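You operate a simulated robot arm through the tools that you are given. There is no shell and no other tool.

The job below is to be done with a simulated two-armed robot. You get a single attempt, and the scene is never put back.

Task
Press end caps home in both short rollers and crate the rollers.
Fine: the teal roller keeps its loose grey cap, the purple one gets the teal cap; leave the other cap; both rollers stand in the green crate. Set down upright: short purple roller, short teal roller.

It is judged by the outcome, as a careful person would: the job done as asked, and still so three seconds after it is handed in. It fails if anything else is knocked over, pushed out of place, dropped, spilled or broken. Lids that push on must go on centred and level and be pressed home; caps that screw on are set level and turned clockwise until they are tight.

Robot
Two 7-joint arms with fingered hands on one trunk that stands fixed in place. Base frame: the origin is at the foot of the trunk, x ahead of it, y to its left, z up. Lengths are in m, angles in rad, forces in N, time in s.
The left shoulder is at [0.07, 0.146, 1.162], the right one opposite. With the tool pointing down near the work surface each hand reaches from about 0.4 to 0.78 m from the base axis, measured 20 degrees to its own side. Payload 3.5 kg a hand.
The TCP of each hand is the grasp point between the finger pads, 0.025 m short of the fingertips. In the tool frame z runs along the fingers and y along their closing line. The gripper opens to 0.088 m; its body begins 0.029 m behind the TCP. The gripper is a hand of 4 fingers: y runs from the thumb to the fingers, the wrist lies at [-0.013, -0.097, -0.162] in the tool frame, and closing takes about 1.5 s.
Orientation is that of the tool frame in the base frame, as a unit quaternion [w, x, y, z]. With the fingers straight down and the wrist toward the robot, the tool's x, y and z point along [0, 1, 0], [1, 0, 0] and [0, 0, -1] of the base frame.

Tools
- The arms move only by the tool apply_moves. It takes "left_rows", "right_rows" or both (then of equal length, played together; a hand with none holds still); each is a list of rows, each an object of numbers (a shift or turn left out is 0, a gripper value left out holds the last): "wx", "wy", "wz": the turn, a rotation vector about the tool's x, y, z in rad; "dx", "dy", "dz": the shift along the tool's x, y, z in m; "hand": the finger opening in m, from 0 to 0.088. In form: [{"wx": .., "wy": .., "wz": .., "dx": .., "dy": .., "dz": .., "hand": ..}, ...]. A call has 1 to 20 rows; each row shifts and turns the commanded pose from where the row before left it, along the tool's axes as they then stand. Rows are played at 5 a second. More than 0.05 m and 0.15 rad between two rows, or a gripper value outside its range, and nothing of the call is played. Where a pose cannot be reached the arm comes as near as it can. A force on the tool above 40 N (or 10 N above the force at the start of the call, whichever is more), or a blocked arm, ends the call early, and 0.2 s more pass. Each finger travels about 0.045 m/s and halts on what it meets, pressing with about 31 N; the grip force reading is that of the motor and also rises with nothing between the fingers. The clock runs only during rows and for 0.2 s after the last one: add rows that do not move to give the fingers time. It gives the time, the measured TCP pose, the force on the tool (base axes), the opening and the grip force at its end, in the units of the frame above (readings bear some noise), with the torque about the TCP (base axes, N m) and any sound that the robot's microphone picked up.
- Cameras (640 x 400 px; columns grow to the right, rows downward): "scene" is now at [0.1251, 0.0486, 1.482]; the picture's right is [0.55, -0.84, 0.00], its down [-0.45, -0.29, -0.84] and it looks along [0.71, 0.46, -0.54] (base axes); focal length 331 px, centre (320, 200). "left" rides on the left gripper at [-0.064, -0.083, -0.098] in its tool frame; the picture's right is [-0.62, -0.37, 0.69], its down [0.71, -0.63, 0.30] and it looks along [0.32, 0.68, 0.65] (tool axes); focal length 265 px, centre (320, 200). "right" rides on the right gripper at [0.064, -0.083, -0.098] in its tool frame; the picture's right is [-0.62, 0.37, -0.69], its down [-0.71, -0.63, 0.30] and it looks along [-0.32, 0.68, 0.65] (tool axes); focal length 265 px, centre (320, 200).
- snapshot(camera): a new picture of that camera. It takes no simulated time.
- slide_trunk(by): slides the trunk up (or, below 0, down) by that many m; the arms and the scene camera ride with it, the base frame stays. It gives what a move gives, with no picture.
- grasp_type(shape, hand): the hand has 4 fingers and takes this shape, open, in about a second: jaw (thumb against the fingers, like two jaws); tri (thumb and two fingers); tip (a fingertip pinch); poke (one finger out to press); point (the index stretched); flat (the hand flat); cup (the hand cupped); fist (a fist). The gripper value then closes the fingers along that shape, each until it touches; the sizes above hold for jaw. It gives what a move gives, with no picture.
- turn_head(pan, tilt): turns the head with the scene camera to pan (to the left, within 1.501 rad either way) and tilt (down, from -0.506 to 1.204), counted from straight ahead of the robot. It gives what a move gives.
- pixel_to_xyz(camera, pixels): for up to 12 pixels [column, row] of the newest picture of that camera ("zoom" is the newest enlarged one), the place [x, y, z] in the base frame of the surface seen there, good to about 0.002 m. It takes no simulated time.
- close_up(camera, box): a new picture of the part [left, top, right, bottom] of that camera's present view, enlarged. It takes no simulated time.
- job_done(): hands the job in; it is judged then, once.

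Open the grippers and draw the arms clear of the work before you hand the job in, unless the task says otherwise.

The tools are called after "Request:" by a JSON object that holds its "fn" and its "kwargs". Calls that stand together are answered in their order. apply_moves: Moves the arms, as the interface text tells. Its arguments: {"type":"object","properties":{"left_rows":{"type":"array","items":{"type":"object","properties":{"wx":{"type":"number"},"wy":{"type":"number"},"wz":{"type":"number"},"dx":{"type":"number"},"dy":{"type":"number"},"dz":{"type":"number"},"hand":{"type":"number"}}}},"right_rows":{"type":"array","items":{"type":"object","properties":{"wx":{"type":"number"},"wy":{"type":"number"},"wz":{"type":"number"},"dx":{"type":"number"},"dy":{"type":"number"},"dz":{"type":"number"},"hand":{"type":"number"}}}}},"required":[]} The other tools are called the same way: slide_trunk (by) moves the trunk up or down; grasp_type (shape, hand) gives the hand a shape; turn_head (pan, tilt) turns the head that bears the scene camera; snapshot (camera) takes a picture; pixel_to_xyz (camera, pixels) gives the place of the surface under pixels of a picture; close_up (camera, box) takes an enlarged picture of a part of a camera's view; job_done () hands the job in.

At the start:

```text
t: 0.0
left_position: [0.3344, 0.4506, 1.2519]
left_tcp_rot: [-0.001, 0.707, 0.707, 0.0]
left_contact_force: [0.9, 0.4, -1.7]
left_moment: [0.01, 0.01, 0.01]
left_finger_gap: 0.0876
left_finger_force: 0.0
left_shape: jaw
right_position: [0.4941, 0.0658, 1.239]
right_tcp_rot: [0.0, 0.708, 0.707, 0.0]
right_contact_force: [0.5, -0.5, -0.8]
right_moment: [0.01, 0.01, 0.02]
right_finger_gap: 0.0876
right_finger_force: 0.0
right_shape: jaw
trunk travel left (down, up): [-0.725, 0.115]
head pan, tilt (commanded): [0.576, 0.567]
```

scene: 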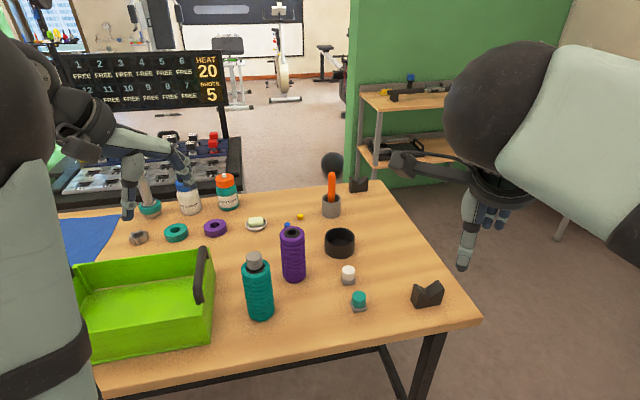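
right: 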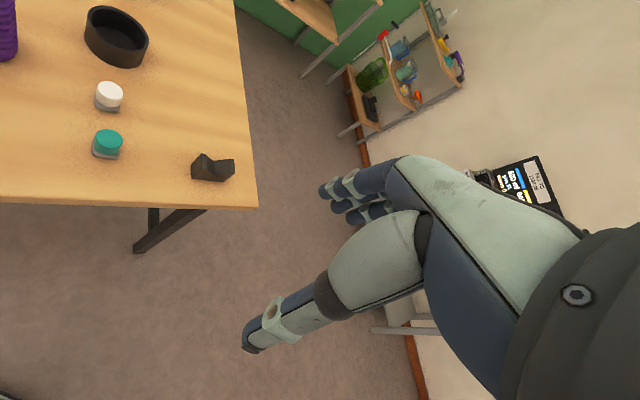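
left: 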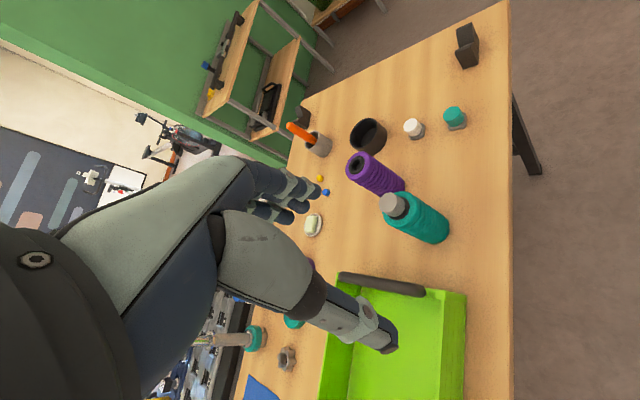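

The scene shows a teal roller with grey cap near (258,285), a purple roller at (293,254), white and teal caps at (348,273) and (358,299), and the green crate at (150,300). I'll zoom in to inspect these.

Request:
{"fn": "close_up", "kwargs": {"camera": "scene", "box": [220, 200, 400, 330]}}

Request:
{"fn": "close_up", "kwargs": {"camera": "left", "box": [300, 80, 500, 260]}}

Request:
{"fn": "close_up", "kwargs": {"camera": "scene", "box": [50, 160, 350, 360]}}

```text
3.08 times, centred on (310, 265) of scene
```

zoom: 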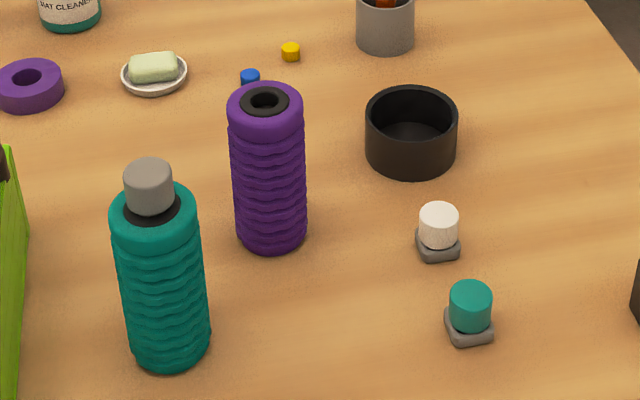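

```text
2.22 times, centred on (400, 170) of left
```

zoom: 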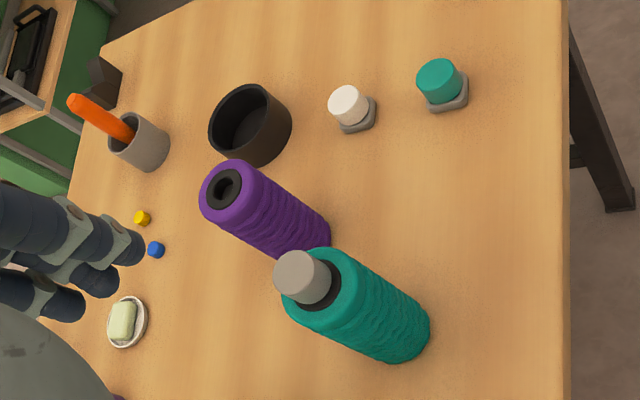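

```text
2.00 times, centred on (200, 260) of scene
```

zoom: 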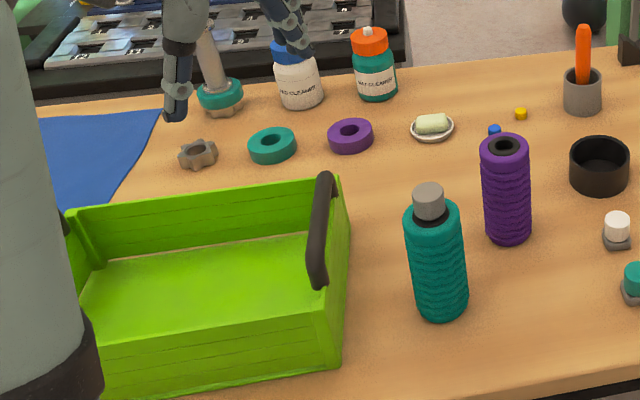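

The rollers have a black end ring with a hole; the grey cap is partially in the teal one. I'll read surface locations for the rollers, caps, and crate from a close-up.

Request:
{"fn": "close_up", "kwargs": {"camera": "scene", "box": [220, 200, 400, 330]}}

Request:
{"fn": "pixel_to_xyz", "kwargs": {"camera": "zoom", "pixels": [[148, 165], [148, 205], [130, 222], [186, 195], [170, 365], [268, 92], [250, 125], [292, 100], [270, 250], [264, 101], [470, 290], [470, 325]]}}

Request:
{"fn": "pixel_to_xyz", "kwargs": {"camera": "zoom", "pixels": [[438, 210], [438, 240], [450, 335], [490, 340], [480, 315], [420, 245], [460, 258], [410, 92], [410, 175], [120, 215], [194, 215], [230, 330]]}}

Request:
{"fn": "pixel_to_xyz", "kwargs": {"camera": "scene", "pixels": [[82, 265], [212, 252], [90, 358], [213, 340], [215, 300], [85, 300], [150, 300], [200, 250], [196, 300], [120, 320], [170, 280], [100, 365]]}}

```text
3.08 times, centred on (310, 265) of scene
```

zoom: 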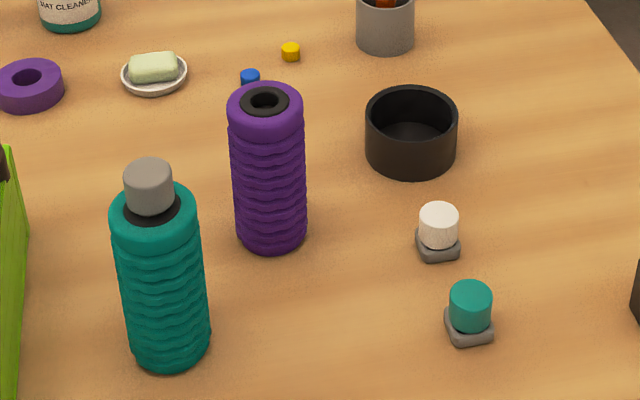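

```text
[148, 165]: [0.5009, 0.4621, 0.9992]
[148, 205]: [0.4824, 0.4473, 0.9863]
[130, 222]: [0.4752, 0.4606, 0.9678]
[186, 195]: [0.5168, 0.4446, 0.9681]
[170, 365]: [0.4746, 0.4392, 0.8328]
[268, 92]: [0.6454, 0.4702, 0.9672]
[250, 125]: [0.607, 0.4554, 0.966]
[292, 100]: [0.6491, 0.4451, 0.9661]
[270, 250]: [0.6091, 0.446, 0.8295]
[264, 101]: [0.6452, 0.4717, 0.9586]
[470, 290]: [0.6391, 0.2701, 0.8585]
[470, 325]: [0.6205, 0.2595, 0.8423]
```

```text
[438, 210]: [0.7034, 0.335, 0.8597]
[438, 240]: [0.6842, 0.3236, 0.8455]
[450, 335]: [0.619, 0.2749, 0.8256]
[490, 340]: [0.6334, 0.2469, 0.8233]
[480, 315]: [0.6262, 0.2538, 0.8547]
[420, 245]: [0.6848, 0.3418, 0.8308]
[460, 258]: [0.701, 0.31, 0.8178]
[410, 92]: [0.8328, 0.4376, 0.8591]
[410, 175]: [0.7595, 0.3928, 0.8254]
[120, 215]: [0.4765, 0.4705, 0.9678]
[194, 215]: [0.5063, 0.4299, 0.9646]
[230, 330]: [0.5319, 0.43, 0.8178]
```

```text
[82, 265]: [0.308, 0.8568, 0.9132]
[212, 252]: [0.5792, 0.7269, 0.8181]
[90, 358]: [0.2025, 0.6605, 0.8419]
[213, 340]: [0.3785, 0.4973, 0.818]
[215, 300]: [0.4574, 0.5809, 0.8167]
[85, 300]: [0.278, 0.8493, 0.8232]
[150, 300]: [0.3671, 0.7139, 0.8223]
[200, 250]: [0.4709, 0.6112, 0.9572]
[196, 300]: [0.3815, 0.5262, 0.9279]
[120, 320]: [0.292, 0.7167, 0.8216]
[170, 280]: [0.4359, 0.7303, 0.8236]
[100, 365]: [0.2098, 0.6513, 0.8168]
```

Table is at z≈0.818, roller tops at ≈0.967. I'll turn the head toward the crate to see its full extent and its handle.

Request:
{"fn": "turn_head", "kwargs": {"pan": 0.85, "tilt": 0.75}}

Request:
{"fn": "snapshot", "kwargs": {"camera": "scene"}}

```text
t: 0.8
left_position: [0.3343, 0.4514, 1.2521]
left_tcp_rot: [-0.001, 0.708, 0.706, 0.001]
left_contact_force: [-0.3, 0.3, 0.0]
left_moment: [0.03, 0.01, 0.02]
left_finger_gap: 0.0877
left_finger_force: 0.0
left_shape: jaw
right_position: [0.494, 0.0646, 1.2389]
right_tcp_rot: [0.0, 0.707, 0.708, 0.0]
right_contact_force: [-1.1, -0.3, -0.5]
right_moment: [-0.02, 0.02, 0.0]
right_finger_gap: 0.0876
right_finger_force: 0.1
right_shape: jaw
trunk travel left (down, up): [-0.725, 0.115]
head pan, tilt (commanded): [0.85, 0.75]
```

```text
taken
```

scene: 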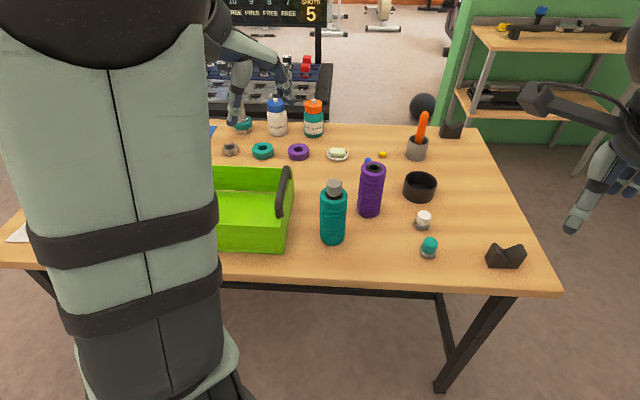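

The left upper arm hides most of the crate. I'll move the left hand over toward the teal cap (≈0.63, 0.26) at a safe height and shift the right arm out of the way at the same time.

Request:
{"fn": "apply_moves", "kwargs": {"left_rows": [{"dx": -0.025, "dy": 0.032}, {"dx": -0.025, "dy": 0.032}, {"dx": -0.025, "dy": 0.032}, {"dx": -0.025, "dy": 0.032}, {"dx": -0.025, "dy": 0.032}, {"dx": -0.025, "dy": 0.032}, {"dx": -0.025, "dy": 0.032}, {"dx": -0.025, "dy": 0.032}, {"dz": 0.04}, {"dz": 0.04}, {"dz": 0.04}, {"dz": 0.04}], "right_rows": [{"dx": -0.03}, {"dx": -0.03}, {"dx": -0.03}, {"dx": -0.03}, {"dx": -0.03}, {"dx": -0.03}, {"dx": -0.03}, {"dx": -0.03}, {"dx": 0}, {"dx": 0}, {"dx": 0}, {"dx": 0}]}}

Request:
{"fn": "snapshot", "kwargs": {"camera": "left"}}

Request:
{"fn": "snapshot", "kwargs": {"camera": "scene"}}

```text
t: 3.4
left_position: [0.5913, 0.2521, 1.0919]
left_tcp_rot: [0.0, 0.707, 0.707, 0.0]
left_contact_force: [0.5, -0.2, 0.1]
left_moment: [0.02, 0.04, -0.01]
left_finger_gap: 0.0879
left_finger_force: 0.1
left_shape: jaw
right_position: [0.4944, -0.1735, 1.2363]
right_tcp_rot: [0.0, 0.707, 0.707, -0.001]
right_contact_force: [-0.1, -0.5, -0.2]
right_moment: [0.0, -0.05, 0.0]
right_finger_gap: 0.0876
right_finger_force: 0.0
right_shape: jaw
trunk travel left (down, up): [-0.725, 0.115]
head pan, tilt (commanded): [0.85, 0.75]
```

```text
taken
```

left: 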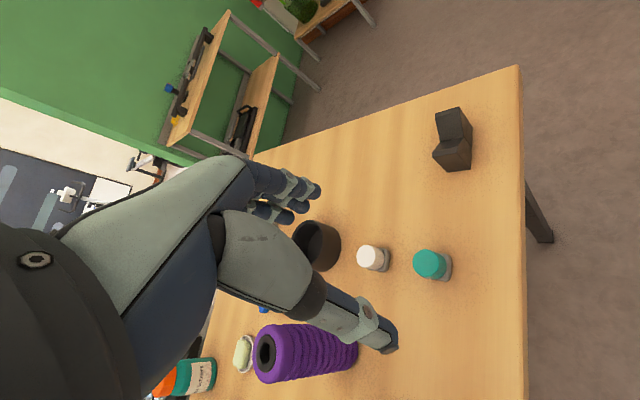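

```text
taken
```

scene: 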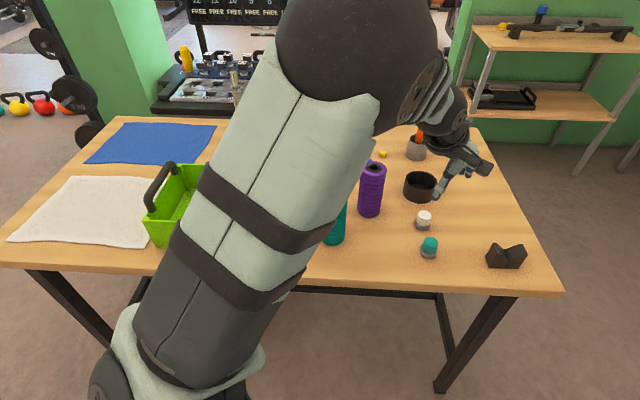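

The left camera sees the teal cap at (430,264) and the white cap at (370,257). I'll measure the cap, its stand, and zoom in for detail.

Request:
{"fn": "close_up", "kwargs": {"camera": "left", "box": [340, 220, 480, 308]}}

Request:
{"fn": "close_up", "kwargs": {"camera": "scene", "box": [350, 140, 510, 280]}}

```text
4.55 times, centred on (410, 264) of left
```

zoom: 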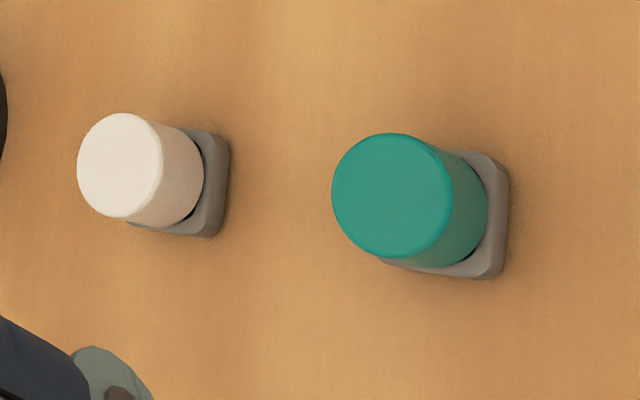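

```text
2.86 times, centred on (430, 210) of scene
```

zoom: 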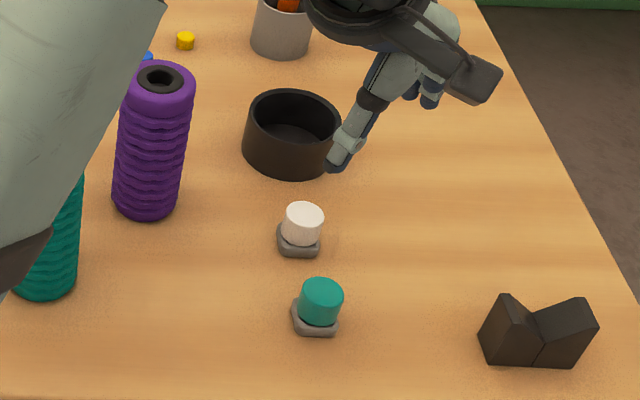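

The caps sit plug-down in little stands. I'll re-take the left close-up and get exact coordinates of the cap rim and stand corners.

Request:
{"fn": "close_up", "kwargs": {"camera": "left", "box": [340, 220, 480, 308]}}

Request:
{"fn": "pixel_to_xyz", "kwargs": {"camera": "zoom", "pixels": [[392, 195], [338, 195], [444, 195], [392, 140], [392, 250], [495, 165], [490, 270], [400, 264], [478, 220], [122, 167], [500, 220], [550, 220]]}}

Request:
{"fn": "pixel_to_xyz", "kwargs": {"camera": "scene", "pixels": [[374, 168], [364, 170], [384, 170], [374, 176], [368, 214], [430, 242], [430, 252], [424, 214]]}}

```text
4.55 times, centred on (410, 264) of left
```

zoom: 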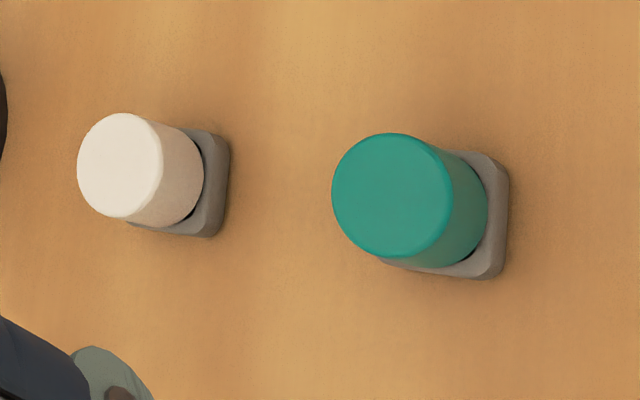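

```text
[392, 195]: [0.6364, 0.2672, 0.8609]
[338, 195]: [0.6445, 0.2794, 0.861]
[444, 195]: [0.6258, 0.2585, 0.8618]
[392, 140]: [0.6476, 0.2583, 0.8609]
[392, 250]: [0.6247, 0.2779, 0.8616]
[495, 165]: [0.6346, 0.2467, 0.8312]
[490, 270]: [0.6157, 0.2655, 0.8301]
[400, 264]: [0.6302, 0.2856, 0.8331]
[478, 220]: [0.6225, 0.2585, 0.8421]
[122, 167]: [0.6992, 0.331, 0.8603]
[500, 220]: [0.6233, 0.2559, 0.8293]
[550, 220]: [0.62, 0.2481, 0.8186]
```

```text
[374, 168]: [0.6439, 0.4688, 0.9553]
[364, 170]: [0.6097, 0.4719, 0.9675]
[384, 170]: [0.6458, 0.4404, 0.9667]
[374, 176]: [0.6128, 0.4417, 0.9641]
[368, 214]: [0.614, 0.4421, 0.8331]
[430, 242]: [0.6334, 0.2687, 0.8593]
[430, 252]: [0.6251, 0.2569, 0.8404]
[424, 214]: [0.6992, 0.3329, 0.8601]
```

Teal cap centre is ≈(0.636, 0.268), top 0.861, ≈0.03 m across, on a stand with top 0.831. Before grasping, I'll move the left hand so its camera looks down at the purple roller's top for a precise hole position.

Request:
{"fn": "apply_moves", "kwargs": {"left_rows": [{"dz": -0.024}, {"dx": 0.045}, {"dx": 0.045}, {"dx": 0.045}, {"dx": 0.045}, {"dx": 0.045}, {"dx": 0.041}, {"dx": 0}]}}

Request:
{"fn": "snapshot", "kwargs": {"camera": "left"}}

Request:
{"fn": "snapshot", "kwargs": {"camera": "scene"}}

```text
t: 5.2
left_position: [0.5897, 0.5146, 1.1166]
left_tcp_rot: [0.0, 0.707, 0.708, 0.0]
left_contact_force: [0.2, -0.5, -0.3]
left_moment: [0.06, 0.0, 0.01]
left_finger_gap: 0.0874
left_finger_force: 0.1
left_shape: jaw
right_position: [0.4924, -0.1749, 1.2364]
right_tcp_rot: [0.0, 0.707, 0.707, 0.0]
right_contact_force: [0.7, 0.5, 0.1]
right_moment: [-0.03, -0.02, 0.02]
right_finger_gap: 0.0879
right_finger_force: 0.1
right_shape: jaw
trunk travel left (down, up): [-0.725, 0.115]
head pan, tilt (commanded): [0.85, 0.75]
```

```text
taken
```

left: 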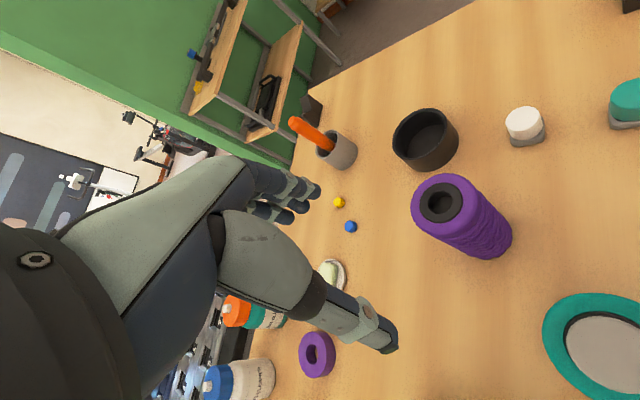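

```text
taken
```

scene: 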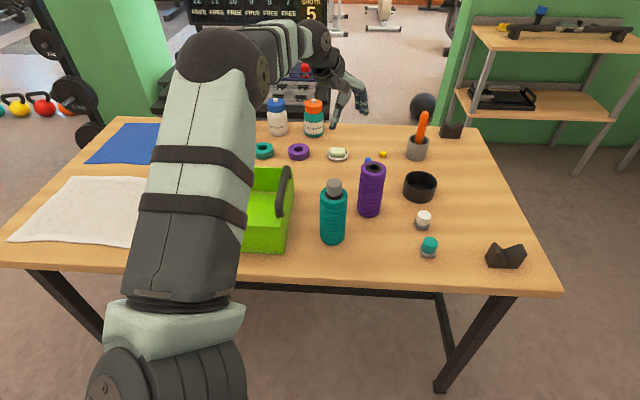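

The purple roller's hub is clear at (440,203) in the left view. I'll zoom there and sample points round its rim.

Request:
{"fn": "close_up", "kwargs": {"camera": "left", "box": [400, 160, 496, 220]}}

Request:
{"fn": "close_up", "kwargs": {"camera": "left", "box": [544, 275, 640, 335]}}

```text
6.67 times, centred on (448, 190) of left
```

zoom: 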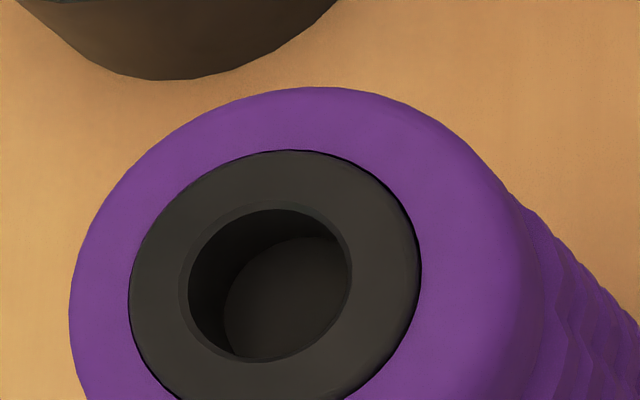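

```text
6.67 times, centred on (592, 305) of left
```

zoom: 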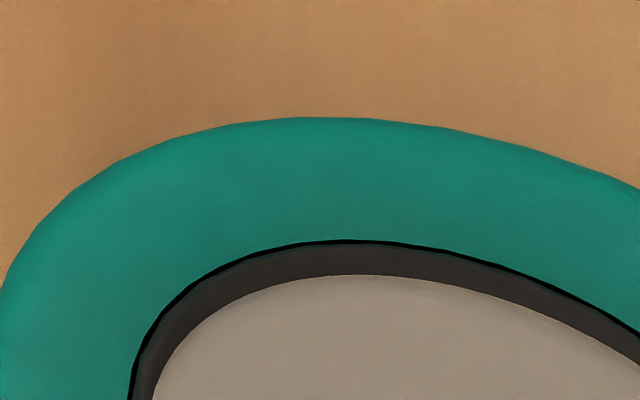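

The hub has a blind hole with a chamfer. I'll zoom centred on the hole and sample its rim evenly.

Request:
{"fn": "close_up", "kwargs": {"camera": "left", "box": [392, 173, 488, 233]}}

Request:
{"fn": "pixel_to_xyz", "kwargs": {"camera": "zoom", "pixels": [[200, 180], [320, 75], [440, 130], [460, 240], [350, 330], [230, 280], [225, 190], [320, 110], [400, 170], [420, 205], [330, 290], [330, 230]]}}

```text
6.67 times, centred on (440, 203) of left
```

zoom: 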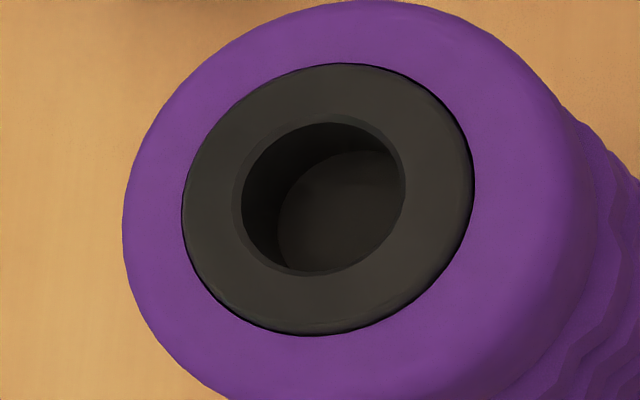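

```text
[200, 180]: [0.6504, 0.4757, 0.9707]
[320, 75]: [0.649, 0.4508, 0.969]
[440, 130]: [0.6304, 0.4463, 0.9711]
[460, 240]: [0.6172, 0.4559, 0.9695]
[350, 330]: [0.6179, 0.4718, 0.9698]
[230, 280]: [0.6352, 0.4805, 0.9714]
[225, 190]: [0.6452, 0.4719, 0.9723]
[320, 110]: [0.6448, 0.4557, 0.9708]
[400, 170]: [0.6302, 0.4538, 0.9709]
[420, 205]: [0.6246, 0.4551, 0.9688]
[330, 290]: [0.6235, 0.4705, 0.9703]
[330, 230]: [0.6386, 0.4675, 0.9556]
```

Purple hole centre comes out at ≈(0.634, 0.463), hub top ≈0.970. Next I shift the hand back by 0.135 m in x to view the teal roller's loose grey cap the same way.

Request:
{"fn": "apply_moves", "kwargs": {"left_rows": [{"dy": -0.045}, {"dy": -0.045}, {"dy": -0.045}, {"dy": 0}]}}

Request:
{"fn": "snapshot", "kwargs": {"camera": "left"}}

Request:
{"fn": "snapshot", "kwargs": {"camera": "scene"}}

```text
t: 6.2
left_position: [0.4548, 0.5159, 1.1171]
left_tcp_rot: [0.001, 0.707, 0.707, 0.0]
left_contact_force: [0.0, -0.1, 0.6]
left_moment: [0.02, 0.05, 0.0]
left_finger_gap: 0.0877
left_finger_force: 0.1
left_shape: jaw
right_position: [0.4949, -0.1743, 1.2359]
right_tcp_rot: [-0.001, 0.707, 0.708, 0.0]
right_contact_force: [0.3, 0.3, 0.0]
right_moment: [0.0, -0.03, -0.01]
right_finger_gap: 0.0874
right_finger_force: 0.2
right_shape: jaw
trunk travel left (down, up): [-0.725, 0.115]
head pan, tilt (commanded): [0.85, 0.75]
```

```text
taken
```

left: 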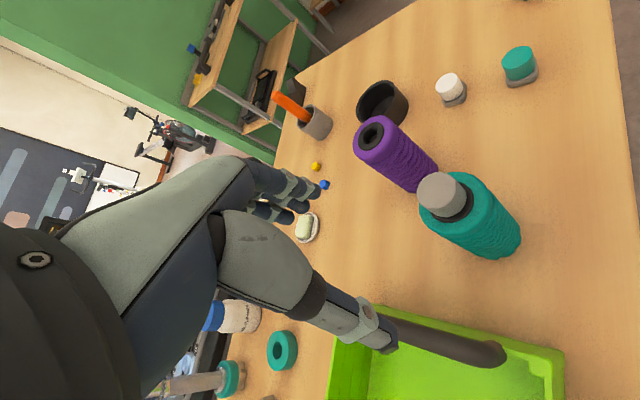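

```text
taken
```

scene: 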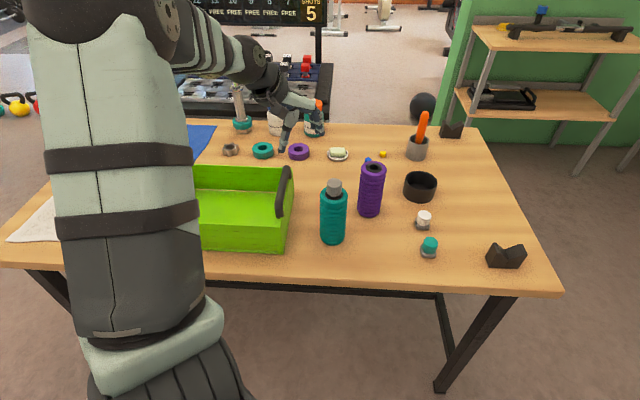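

The grey cap on the teal roller appears at (440,195). I'll zoom in from both cameras and sample it.

Request:
{"fn": "close_up", "kwargs": {"camera": "scene", "box": [300, 160, 396, 250]}}

Request:
{"fn": "close_up", "kwargs": {"camera": "left", "box": [400, 160, 496, 220]}}

Request:
{"fn": "pixel_to_xyz", "kwargs": {"camera": "zoom", "pixels": [[270, 190], [140, 190], [270, 95], [390, 180], [280, 285], [420, 250], [470, 240], [530, 260], [560, 140], [170, 330], [300, 370], [440, 320]]}}

```text
4.44 times, centred on (348, 205) of scene
```

zoom: 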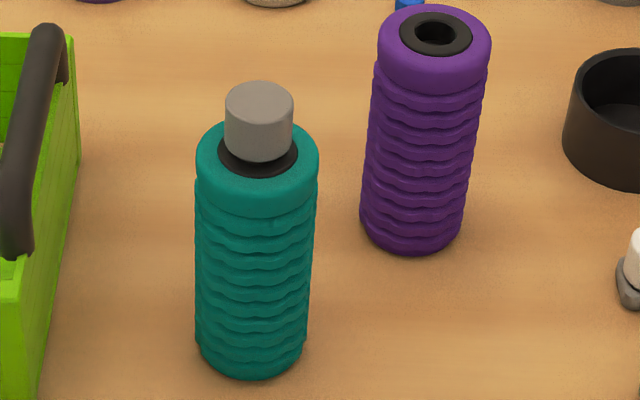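

```text
6.67 times, centred on (448, 190) of left
```

zoom: 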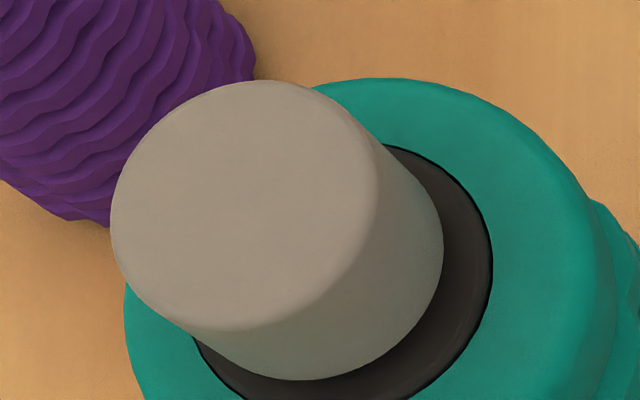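

```text
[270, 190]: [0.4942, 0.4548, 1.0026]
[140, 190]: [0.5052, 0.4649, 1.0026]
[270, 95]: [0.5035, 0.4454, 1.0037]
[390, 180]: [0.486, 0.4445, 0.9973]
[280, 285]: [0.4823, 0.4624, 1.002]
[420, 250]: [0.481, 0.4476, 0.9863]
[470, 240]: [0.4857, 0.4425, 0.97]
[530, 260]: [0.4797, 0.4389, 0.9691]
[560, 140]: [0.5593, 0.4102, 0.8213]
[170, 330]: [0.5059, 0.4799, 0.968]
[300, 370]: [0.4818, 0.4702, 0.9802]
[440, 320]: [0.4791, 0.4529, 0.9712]
```

The grey cap is level, centre ≈(0.494, 0.457), top 1.0025, hub at 0.970. Now I'll measure the crate in the scene view and close-up.

Request:
{"fn": "close_up", "kwargs": {"camera": "scene", "box": [180, 150, 308, 260]}}

Request:
{"fn": "pixel_to_xyz", "kwargs": {"camera": "zoom", "pixels": [[180, 72], [450, 80], [430, 130], [455, 90], [420, 330], [150, 330], [180, 180], [340, 180], [200, 260], [350, 270], [445, 60], [400, 235]]}}

```text
3.64 times, centred on (244, 205) of scene
```

zoom: 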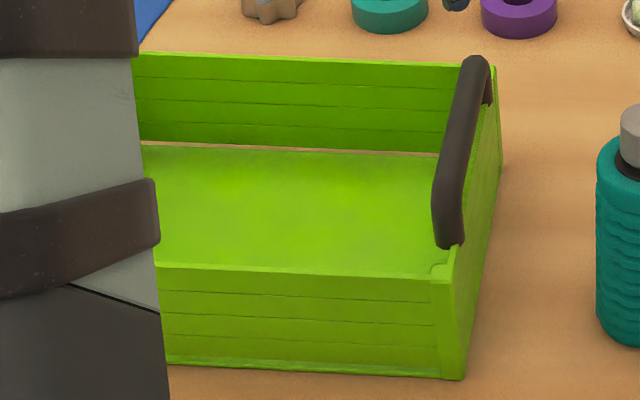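

```text
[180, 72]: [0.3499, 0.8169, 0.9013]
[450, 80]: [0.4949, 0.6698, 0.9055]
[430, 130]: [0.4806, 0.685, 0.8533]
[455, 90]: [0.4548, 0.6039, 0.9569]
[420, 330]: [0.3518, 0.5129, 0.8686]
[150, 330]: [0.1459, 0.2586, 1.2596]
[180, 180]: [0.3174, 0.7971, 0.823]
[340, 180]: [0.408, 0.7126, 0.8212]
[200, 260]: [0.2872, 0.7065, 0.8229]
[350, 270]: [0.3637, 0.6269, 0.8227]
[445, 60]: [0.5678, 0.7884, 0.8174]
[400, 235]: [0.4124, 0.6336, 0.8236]
```

The crate's long axis runs at about −45° (base), inside floor ≈0.823, walls ≈0.91, handle ≈0.96; I'll stand rollers around (0.37,0.65) and (0.29,0.74). First I'll press the grey cap: close the hand and hover above (0.494,0.457).

Request:
{"fn": "apply_moves", "kwargs": {"left_rows": [{"dx": -0.03, "dy": 0.02, "hand": 0.0}, {"dx": -0.029, "dy": 0.0195}, {"dz": 0.02}, {"dz": 0.02}, {"dz": 0.01}, {"dz": 0}, {"dz": 0}, {"dz": 0}, {"dz": 0}]}}

Request:
{"fn": "snapshot", "kwargs": {"camera": "left"}}

Request:
{"fn": "close_up", "kwargs": {"camera": "scene", "box": [270, 110, 400, 250]}}

```text
t: 8.2
left_position: [0.4946, 0.457, 1.0666]
left_tcp_rot: [0.0, 0.707, 0.707, 0.0]
left_contact_force: [0.0, 0.4, -0.3]
left_moment: [-0.02, -0.02, -0.04]
left_finger_gap: 0.0002
left_finger_force: 30.5
left_shape: jaw
right_position: [0.4928, -0.1735, 1.2351]
right_tcp_rot: [0.0, 0.707, 0.707, 0.0]
right_contact_force: [-0.2, 0.0, -0.4]
right_moment: [0.0, -0.02, 0.0]
right_finger_gap: 0.0875
right_finger_force: 0.0
right_shape: jaw
trunk travel left (down, up): [-0.725, 0.115]
head pan, tilt (commanded): [0.85, 0.75]
```

```text
taken
```

left: 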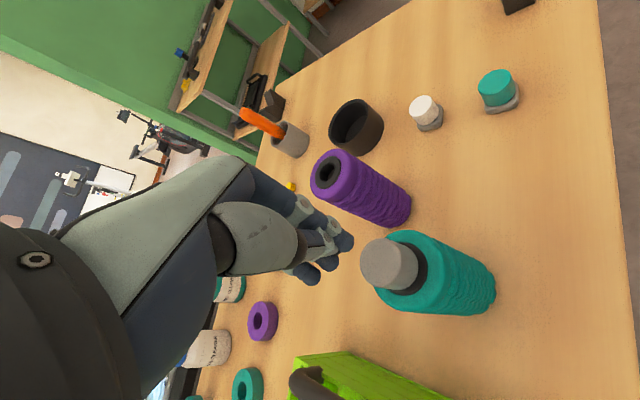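

```text
2.86 times, centred on (335, 180) of scene
```

zoom: 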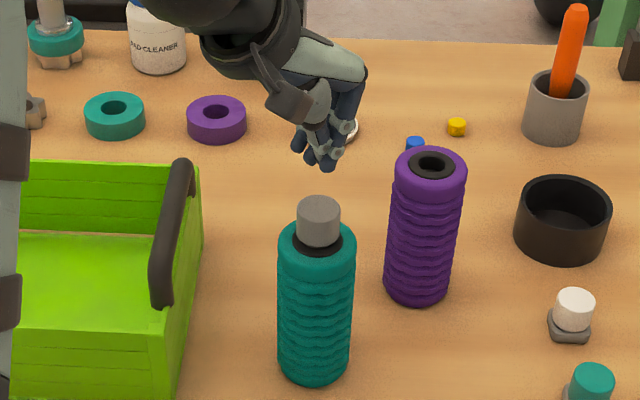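

The closed fingertips are at about (330,255) in the left view, near the grey cap at (390,262). I'll measure the tip positions and look closer to see where contact would be.

Request:
{"fn": "close_up", "kwargs": {"camera": "left", "box": [270, 190, 430, 310]}}

Request:
{"fn": "pixel_to_xyz", "kwargs": {"camera": "zoom", "pixels": [[330, 185], [310, 170], [250, 250], [170, 300], [270, 260], [190, 310], [470, 240], [290, 150]]}}

Request:
{"fn": "pixel_to_xyz", "kwargs": {"camera": "scene", "pixels": [[332, 173], [327, 165], [339, 168], [322, 160], [330, 160]]}}

```text
3.33 times, centred on (350, 250) of left
```

zoom: 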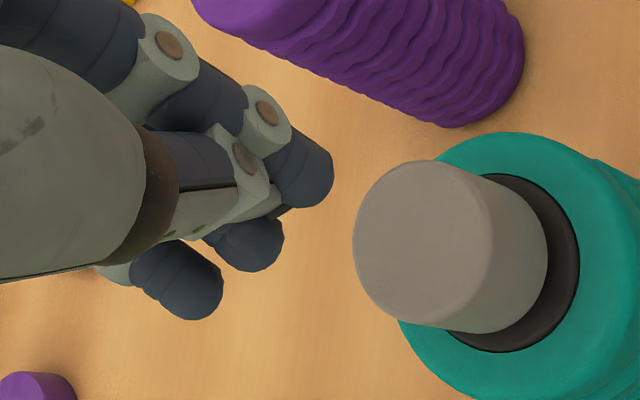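

```text
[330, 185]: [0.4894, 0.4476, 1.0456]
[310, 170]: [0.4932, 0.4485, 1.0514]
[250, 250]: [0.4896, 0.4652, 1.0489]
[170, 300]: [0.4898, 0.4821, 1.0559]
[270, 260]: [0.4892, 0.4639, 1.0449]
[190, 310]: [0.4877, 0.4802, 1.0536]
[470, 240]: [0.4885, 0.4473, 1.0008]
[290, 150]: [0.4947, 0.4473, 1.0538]
```

```text
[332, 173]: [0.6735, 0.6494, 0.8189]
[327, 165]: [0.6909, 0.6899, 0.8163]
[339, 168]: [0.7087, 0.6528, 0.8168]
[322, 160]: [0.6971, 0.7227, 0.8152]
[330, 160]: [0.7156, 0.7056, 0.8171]
```

The closed index/middle tips straddle the TCP line right over the cap, which suits pressing. I'll descend to just above the cap top, then in small steps while watching the force.

Request:
{"fn": "apply_moves", "kwargs": {"left_rows": [{"dz": 0.015}, {"dz": 0.015}, {"dz": 0.005}, {"dz": 0.002}, {"dz": 0.001}, {"dz": 0.001}]}}

Request:
{"fn": "close_up", "kwargs": {"camera": "left", "box": [270, 190, 430, 310]}}

Request:
{"fn": "close_up", "kwargs": {"camera": "scene", "box": [270, 130, 400, 250]}}

```text
t: 9.6
left_position: [0.4949, 0.4569, 1.0292]
left_tcp_rot: [-0.001, 0.707, 0.707, 0.001]
left_contact_force: [0.6, -0.2, 4.3]
left_moment: [0.03, 0.02, 0.03]
left_finger_gap: 0.0002
left_finger_force: 30.4
left_shape: jaw
right_position: [0.4922, -0.1743, 1.2372]
right_tcp_rot: [0.0, 0.707, 0.707, 0.0]
right_contact_force: [-0.4, -0.4, 0.3]
right_moment: [0.04, 0.02, 0.0]
right_finger_gap: 0.0874
right_finger_force: 0.0
right_shape: jaw
trunk travel left (down, up): [-0.725, 0.115]
head pan, tilt (commanded): [0.85, 0.75]
```

```text
3.33 times, centred on (350, 250) of left
```

zoom: 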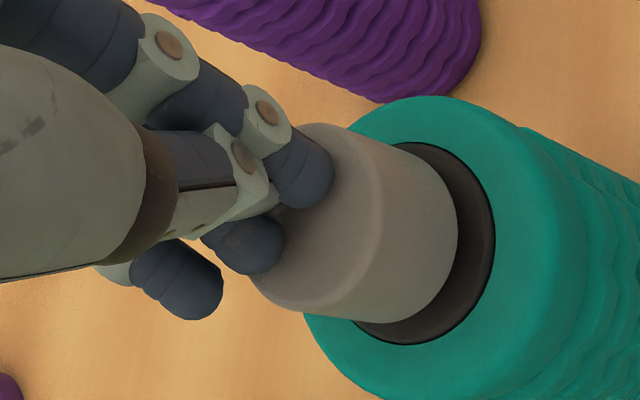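

```text
3.33 times, centred on (335, 190) of scene
```

zoom: 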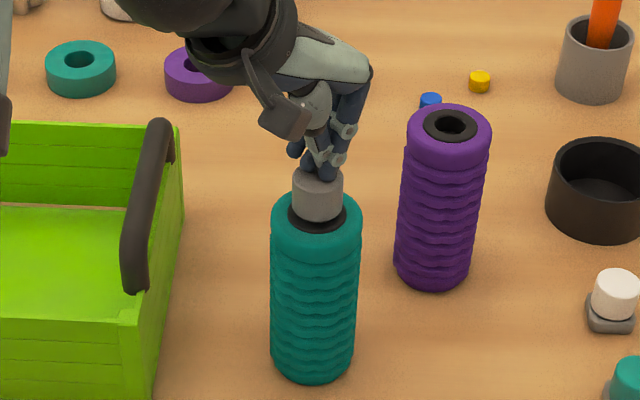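

Contact is made (4.3 N up at TCP z=1.0292), index and middle tips on the cap. I'll press in 1 mm steps.

Request:
{"fn": "apply_moves", "kwargs": {"left_rows": [{"dz": 0.001}, {"dz": 0.001}, {"dz": 0.001}]}}

```text
t: 10.4
left_position: [0.4934, 0.4593, 1.0227]
left_tcp_rot: [0.0, 0.707, 0.707, 0.0]
left_contact_force: [0.0, -0.2, -0.3]
left_moment: [0.02, -0.01, -0.02]
left_finger_gap: 0.0
left_finger_force: 31.0
left_shape: jaw
right_position: [0.4923, -0.1738, 1.2372]
right_tcp_rot: [0.001, 0.707, 0.707, -0.001]
right_contact_force: [0.0, 0.0, -0.1]
right_moment: [0.02, 0.01, 0.0]
right_finger_gap: 0.0878
right_finger_force: 0.1
right_shape: jaw
trunk travel left (down, up): [-0.725, 0.115]
head pan, tilt (commanded): [0.85, 0.75]
```

Force dropped to zero with TCP z=1.0227, so either the cap dropped in or something slipped. I'll look.

Request:
{"fn": "close_up", "kwargs": {"camera": "left", "box": [270, 190, 430, 310]}}

Request:
{"fn": "close_up", "kwargs": {"camera": "scene", "box": [290, 140, 380, 250]}}

```text
3.33 times, centred on (350, 250) of left
```

zoom: 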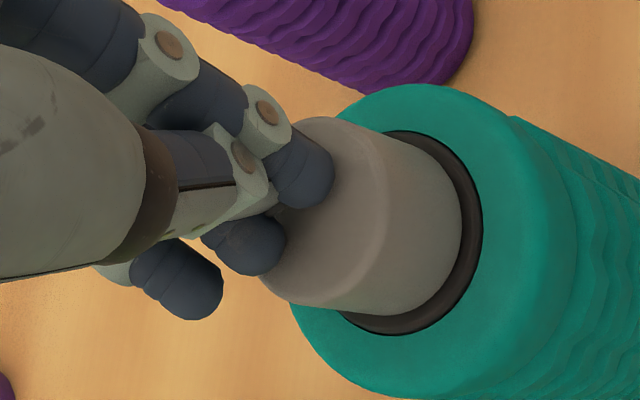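

```text
3.64 times, centred on (335, 195) of scene
```

zoom: 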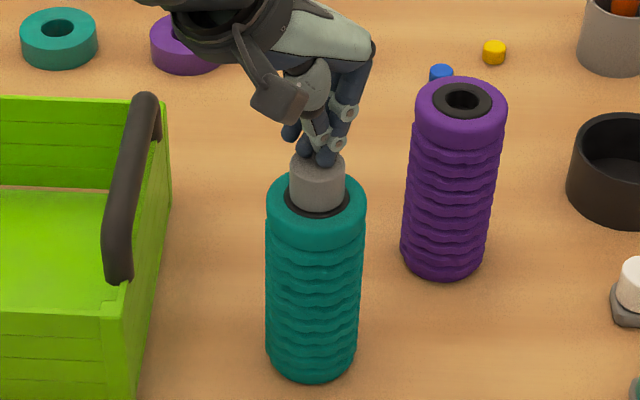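

The fingers are still on the cap and the cap has moved lower. I'll continue pressing in 1 mm steps until the force rises firmly.

Request:
{"fn": "apply_moves", "kwargs": {"left_rows": [{"dz": 0.001}, {"dz": 0.001}, {"dz": 0.001}]}}

Request:
{"fn": "close_up", "kwargs": {"camera": "left", "box": [270, 190, 430, 310]}}

```text
t: 11.2
left_position: [0.4951, 0.4567, 1.023]
left_tcp_rot: [0.0, 0.707, 0.707, 0.002]
left_contact_force: [1.0, 1.7, 9.5]
left_moment: [0.06, -0.02, -0.04]
left_finger_gap: 0.0
left_finger_force: 31.0
left_shape: jaw
right_position: [0.491, -0.1745, 1.2373]
right_tcp_rot: [0.001, 0.707, 0.707, 0.001]
right_contact_force: [-0.8, -0.7, 1.0]
right_moment: [-0.03, -0.03, -0.05]
right_finger_gap: 0.0875
right_finger_force: 0.2
right_shape: jaw
trunk travel left (down, up): [-0.725, 0.115]
head pan, tilt (commanded): [0.85, 0.75]
```

```text
3.33 times, centred on (350, 250) of left
```

zoom: 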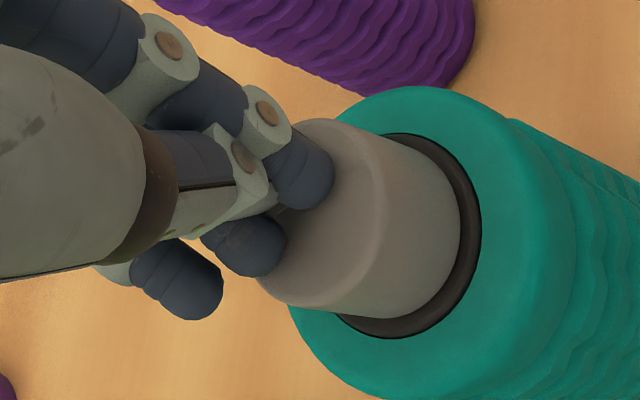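

Force now 9.5 N with the cap down about 5 mm. I'll keep pressing to get to a firm ~30 N.

Request:
{"fn": "apply_moves", "kwargs": {"left_rows": [{"dz": 0.001}, {"dz": 0.001}, {"dz": 0.001}]}}

```text
t: 12.0
left_position: [0.4935, 0.4555, 1.023]
left_tcp_rot: [0.001, 0.707, 0.707, 0.004]
left_contact_force: [1.4, 3.2, 26.7]
left_moment: [0.02, -0.12, 0.01]
left_finger_gap: 0.0001
left_finger_force: 30.4
left_shape: jaw
right_position: [0.4902, -0.1773, 1.2387]
right_tcp_rot: [0.001, 0.707, 0.707, 0.001]
right_contact_force: [-0.9, -0.6, -1.1]
right_moment: [0.01, -0.01, 0.0]
right_finger_gap: 0.0871
right_finger_force: 0.0
right_shape: jaw
trunk travel left (down, up): [-0.725, 0.115]
head pan, tilt (commanded): [0.85, 0.75]
```

26.7 N and no further travel at z=1.023; I'll push a bit more up to the force limit to be sure it is seated.

Request:
{"fn": "apply_moves", "kwargs": {"left_rows": [{"dz": 0.001}, {"dz": 0.001}, {"dz": 0}]}}

Request:
{"fn": "close_up", "kwargs": {"camera": "left", "box": [270, 190, 430, 310]}}

```text
t: 12.8
left_position: [0.4928, 0.4557, 1.0225]
left_tcp_rot: [0.001, 0.707, 0.707, 0.007]
left_contact_force: [3.4, 4.7, 37.0]
left_moment: [-0.01, -0.13, 0.03]
left_finger_gap: 0.0
left_finger_force: 31.5
left_shape: jaw
right_position: [0.4904, -0.1778, 1.2378]
right_tcp_rot: [0.001, 0.708, 0.707, 0.002]
right_contact_force: [0.5, 0.2, 0.4]
right_moment: [-0.02, 0.03, -0.02]
right_finger_gap: 0.0874
right_finger_force: 0.0
right_shape: jaw
trunk travel left (down, up): [-0.725, 0.115]
head pan, tilt (commanded): [0.85, 0.75]
```

```text
3.33 times, centred on (350, 250) of left
```

zoom: 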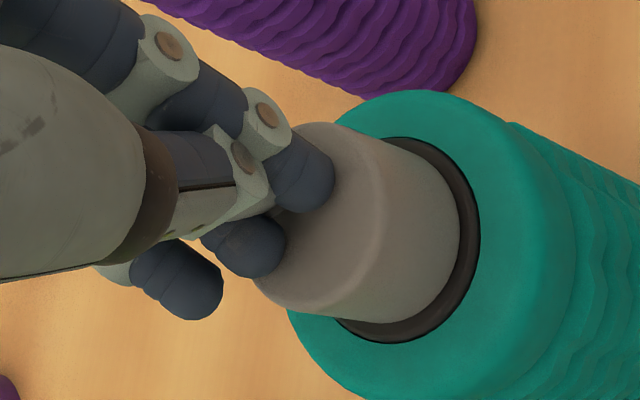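

At 37 N there's no further movement, so the grey cap is seated. I'll raise the hand and open, then inspect the cap height and gap.

Request:
{"fn": "apply_moves", "kwargs": {"left_rows": [{"dz": -0.02}, {"dz": -0.04}, {"dz": -0.04, "dy": -0.0}, {"dy": -0.04, "dx": 0.045}, {"dx": 0.014, "hand": 0.06}, {"dz": 0}]}}

Request:
{"fn": "snapshot", "kwargs": {"camera": "left"}}

Request:
{"fn": "close_up", "kwargs": {"camera": "scene", "box": [290, 160, 400, 250]}}

```text
refused: row 4 steps farther than a row can; nothing moved
```

```text
taken
```

left: 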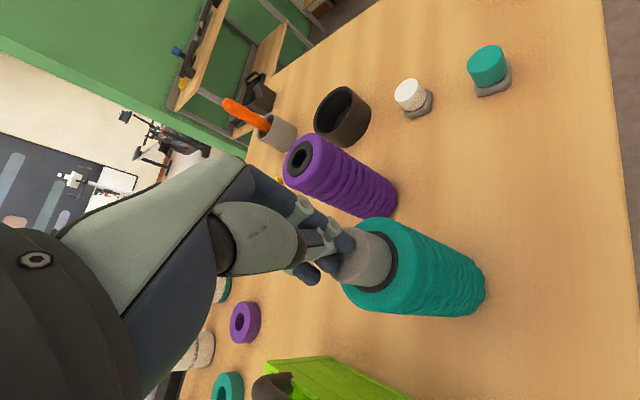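

```text
4.44 times, centred on (345, 205) of scene
```

zoom: 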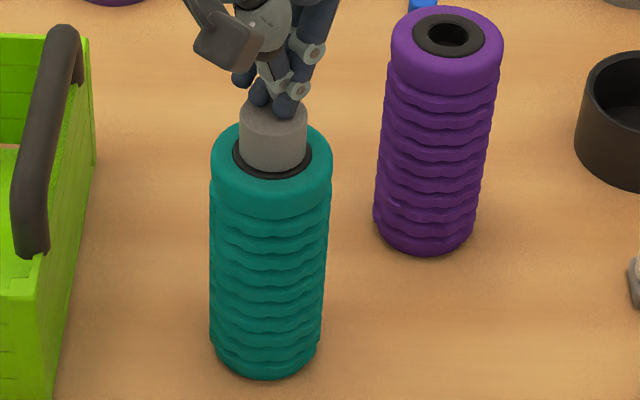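

That call was refused for an over-long diagonal step, so nothing moved. I'll repeat it with smaller steps.

Request:
{"fn": "apply_moves", "kwargs": {"left_rows": [{"dz": -0.02}, {"dz": -0.04}, {"dz": -0.034}, {"dy": -0.02, "dx": 0.03}, {"dy": -0.02, "dx": 0.029, "hand": 0.06}, {"dz": 0}, {"dz": 0}]}}

Request:
{"fn": "close_up", "kwargs": {"camera": "left", "box": [400, 160, 496, 220]}}

Request:
{"fn": "close_up", "kwargs": {"camera": "scene", "box": [300, 160, 380, 230]}}

```text
t: 14.4
left_position: [0.4541, 0.5155, 1.1094]
left_tcp_rot: [0.0, 0.707, 0.707, -0.001]
left_contact_force: [-0.5, 0.9, 0.0]
left_moment: [0.01, 0.01, -0.02]
left_finger_gap: 0.0599
left_finger_force: 0.0
left_shape: jaw
right_position: [0.494, -0.1739, 1.2373]
right_tcp_rot: [0.0, 0.707, 0.708, 0.0]
right_contact_force: [0.0, -0.2, 0.1]
right_moment: [0.04, 0.04, 0.03]
right_finger_gap: 0.0878
right_finger_force: 0.1
right_shape: jaw
trunk travel left (down, up): [-0.725, 0.115]
head pan, tilt (commanded): [0.85, 0.75]
```

```text
6.67 times, centred on (448, 190) of left
```

zoom: 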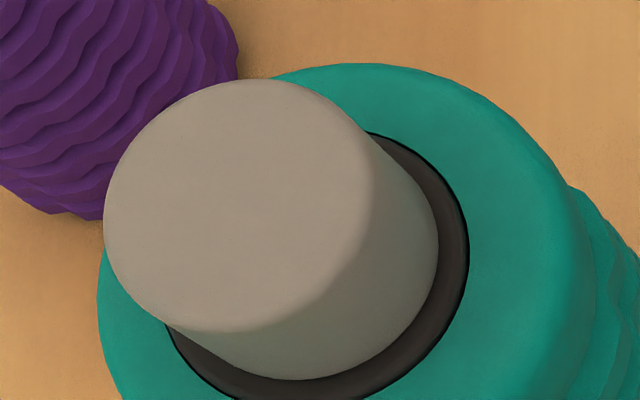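

```text
5.71 times, centred on (340, 195) of scene
```

zoom: 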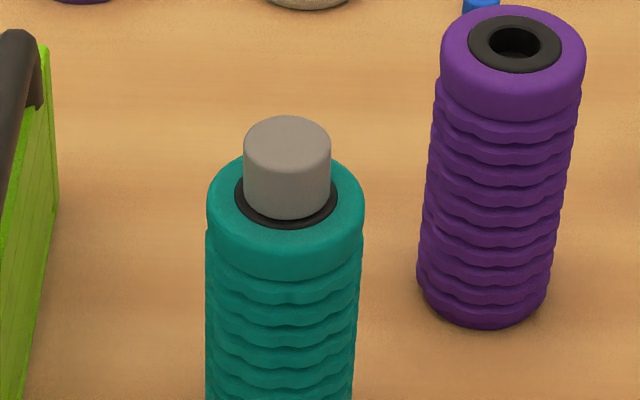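

The cap now sits flush on the hub in both views. I'll measure its top height/levelness and the hub around it.

Request:
{"fn": "pixel_to_xyz", "kwargs": {"camera": "zoom", "pixels": [[287, 130], [260, 135], [315, 135], [287, 150], [287, 210], [250, 205], [325, 210], [285, 224], [245, 200], [222, 200], [350, 200]]}}

Request:
{"fn": "close_up", "kwargs": {"camera": "left", "box": [400, 160, 496, 220]}}

Request:
{"fn": "pixel_to_xyz", "kwargs": {"camera": "zoom", "pixels": [[240, 205], [120, 220], [240, 90], [350, 190], [240, 315], [330, 120], [150, 300], [450, 260], [400, 160], [300, 390], [510, 260], [420, 110]]}}

```text
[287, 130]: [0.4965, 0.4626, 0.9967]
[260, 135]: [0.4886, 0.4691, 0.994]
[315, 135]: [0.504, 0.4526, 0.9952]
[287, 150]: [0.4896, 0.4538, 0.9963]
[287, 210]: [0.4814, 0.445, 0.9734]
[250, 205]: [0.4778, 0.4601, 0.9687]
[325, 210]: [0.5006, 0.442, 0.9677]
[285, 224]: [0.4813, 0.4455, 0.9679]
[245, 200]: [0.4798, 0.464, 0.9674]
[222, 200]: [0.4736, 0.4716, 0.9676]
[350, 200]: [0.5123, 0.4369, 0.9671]
```

```text
6.67 times, centred on (448, 190) of left
```

zoom: 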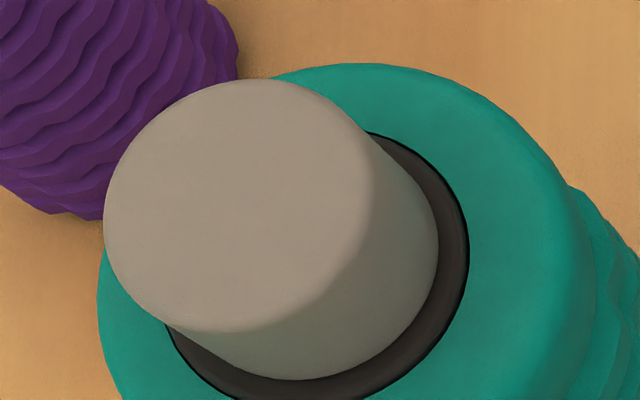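

```text
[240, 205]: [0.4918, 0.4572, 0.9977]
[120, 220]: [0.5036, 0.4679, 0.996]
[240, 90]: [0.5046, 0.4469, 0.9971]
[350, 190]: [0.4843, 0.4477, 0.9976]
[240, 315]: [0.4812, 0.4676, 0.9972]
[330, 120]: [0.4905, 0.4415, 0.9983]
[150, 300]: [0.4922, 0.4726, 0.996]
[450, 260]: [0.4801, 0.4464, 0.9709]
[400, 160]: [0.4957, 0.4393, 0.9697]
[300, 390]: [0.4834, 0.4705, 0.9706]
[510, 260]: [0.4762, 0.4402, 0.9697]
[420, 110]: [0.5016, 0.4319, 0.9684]
```

The grey cap is home: top level at 0.997, 5.5 mm lower than before. Now I'll go above the teal cap (0.636, 0.268) with fingers at 0.055 and descend to 0.93.

Request:
{"fn": "apply_moves", "kwargs": {"left_rows": [{"dx": -0.0354, "dy": 0.026, "hand": 0.055}, {"dx": -0.0354, "dy": 0.026}, {"dx": -0.0354, "dy": 0.026}, {"dx": -0.0354, "dy": 0.026}, {"dx": -0.0354, "dy": 0.026}, {"dx": -0.0354, "dy": 0.026}, {"dx": -0.0354, "dy": 0.026}, {"dz": 0.045}, {"dz": 0.045}, {"dz": 0.045}, {"dz": 0.044}, {"dz": 0}]}}

Request:
{"fn": "snapshot", "kwargs": {"camera": "left"}}

Request:
{"fn": "snapshot", "kwargs": {"camera": "scene"}}

```text
t: 17.0
left_position: [0.6345, 0.2701, 0.9296]
left_tcp_rot: [0.001, 0.707, 0.707, 0.0]
left_contact_force: [-0.5, 0.1, -0.5]
left_moment: [-0.02, -0.02, 0.01]
left_finger_gap: 0.0552
left_finger_force: 0.1
left_shape: jaw
right_position: [0.4928, -0.1745, 1.237]
right_tcp_rot: [0.0, 0.707, 0.707, -0.001]
right_contact_force: [-1.1, -0.2, -0.6]
right_moment: [0.02, -0.01, -0.01]
right_finger_gap: 0.0878
right_finger_force: 0.1
right_shape: jaw
trunk travel left (down, up): [-0.725, 0.115]
head pan, tilt (commanded): [0.85, 0.75]
```

```text
taken
```

left: 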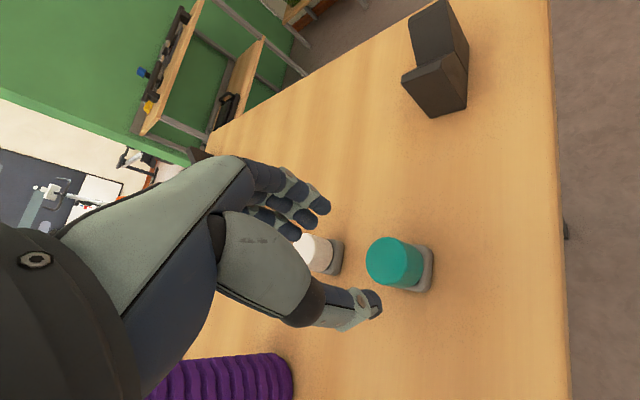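

```text
taken
```

scene: 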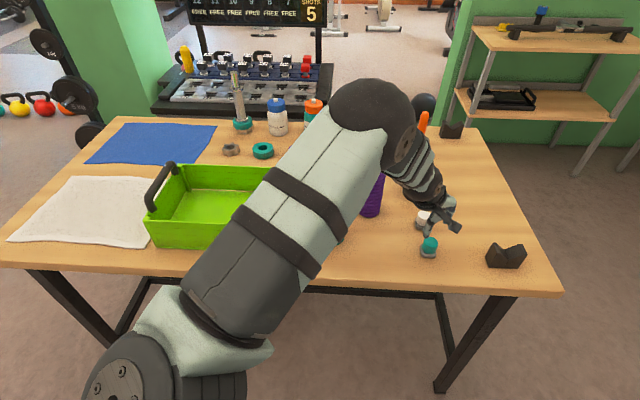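

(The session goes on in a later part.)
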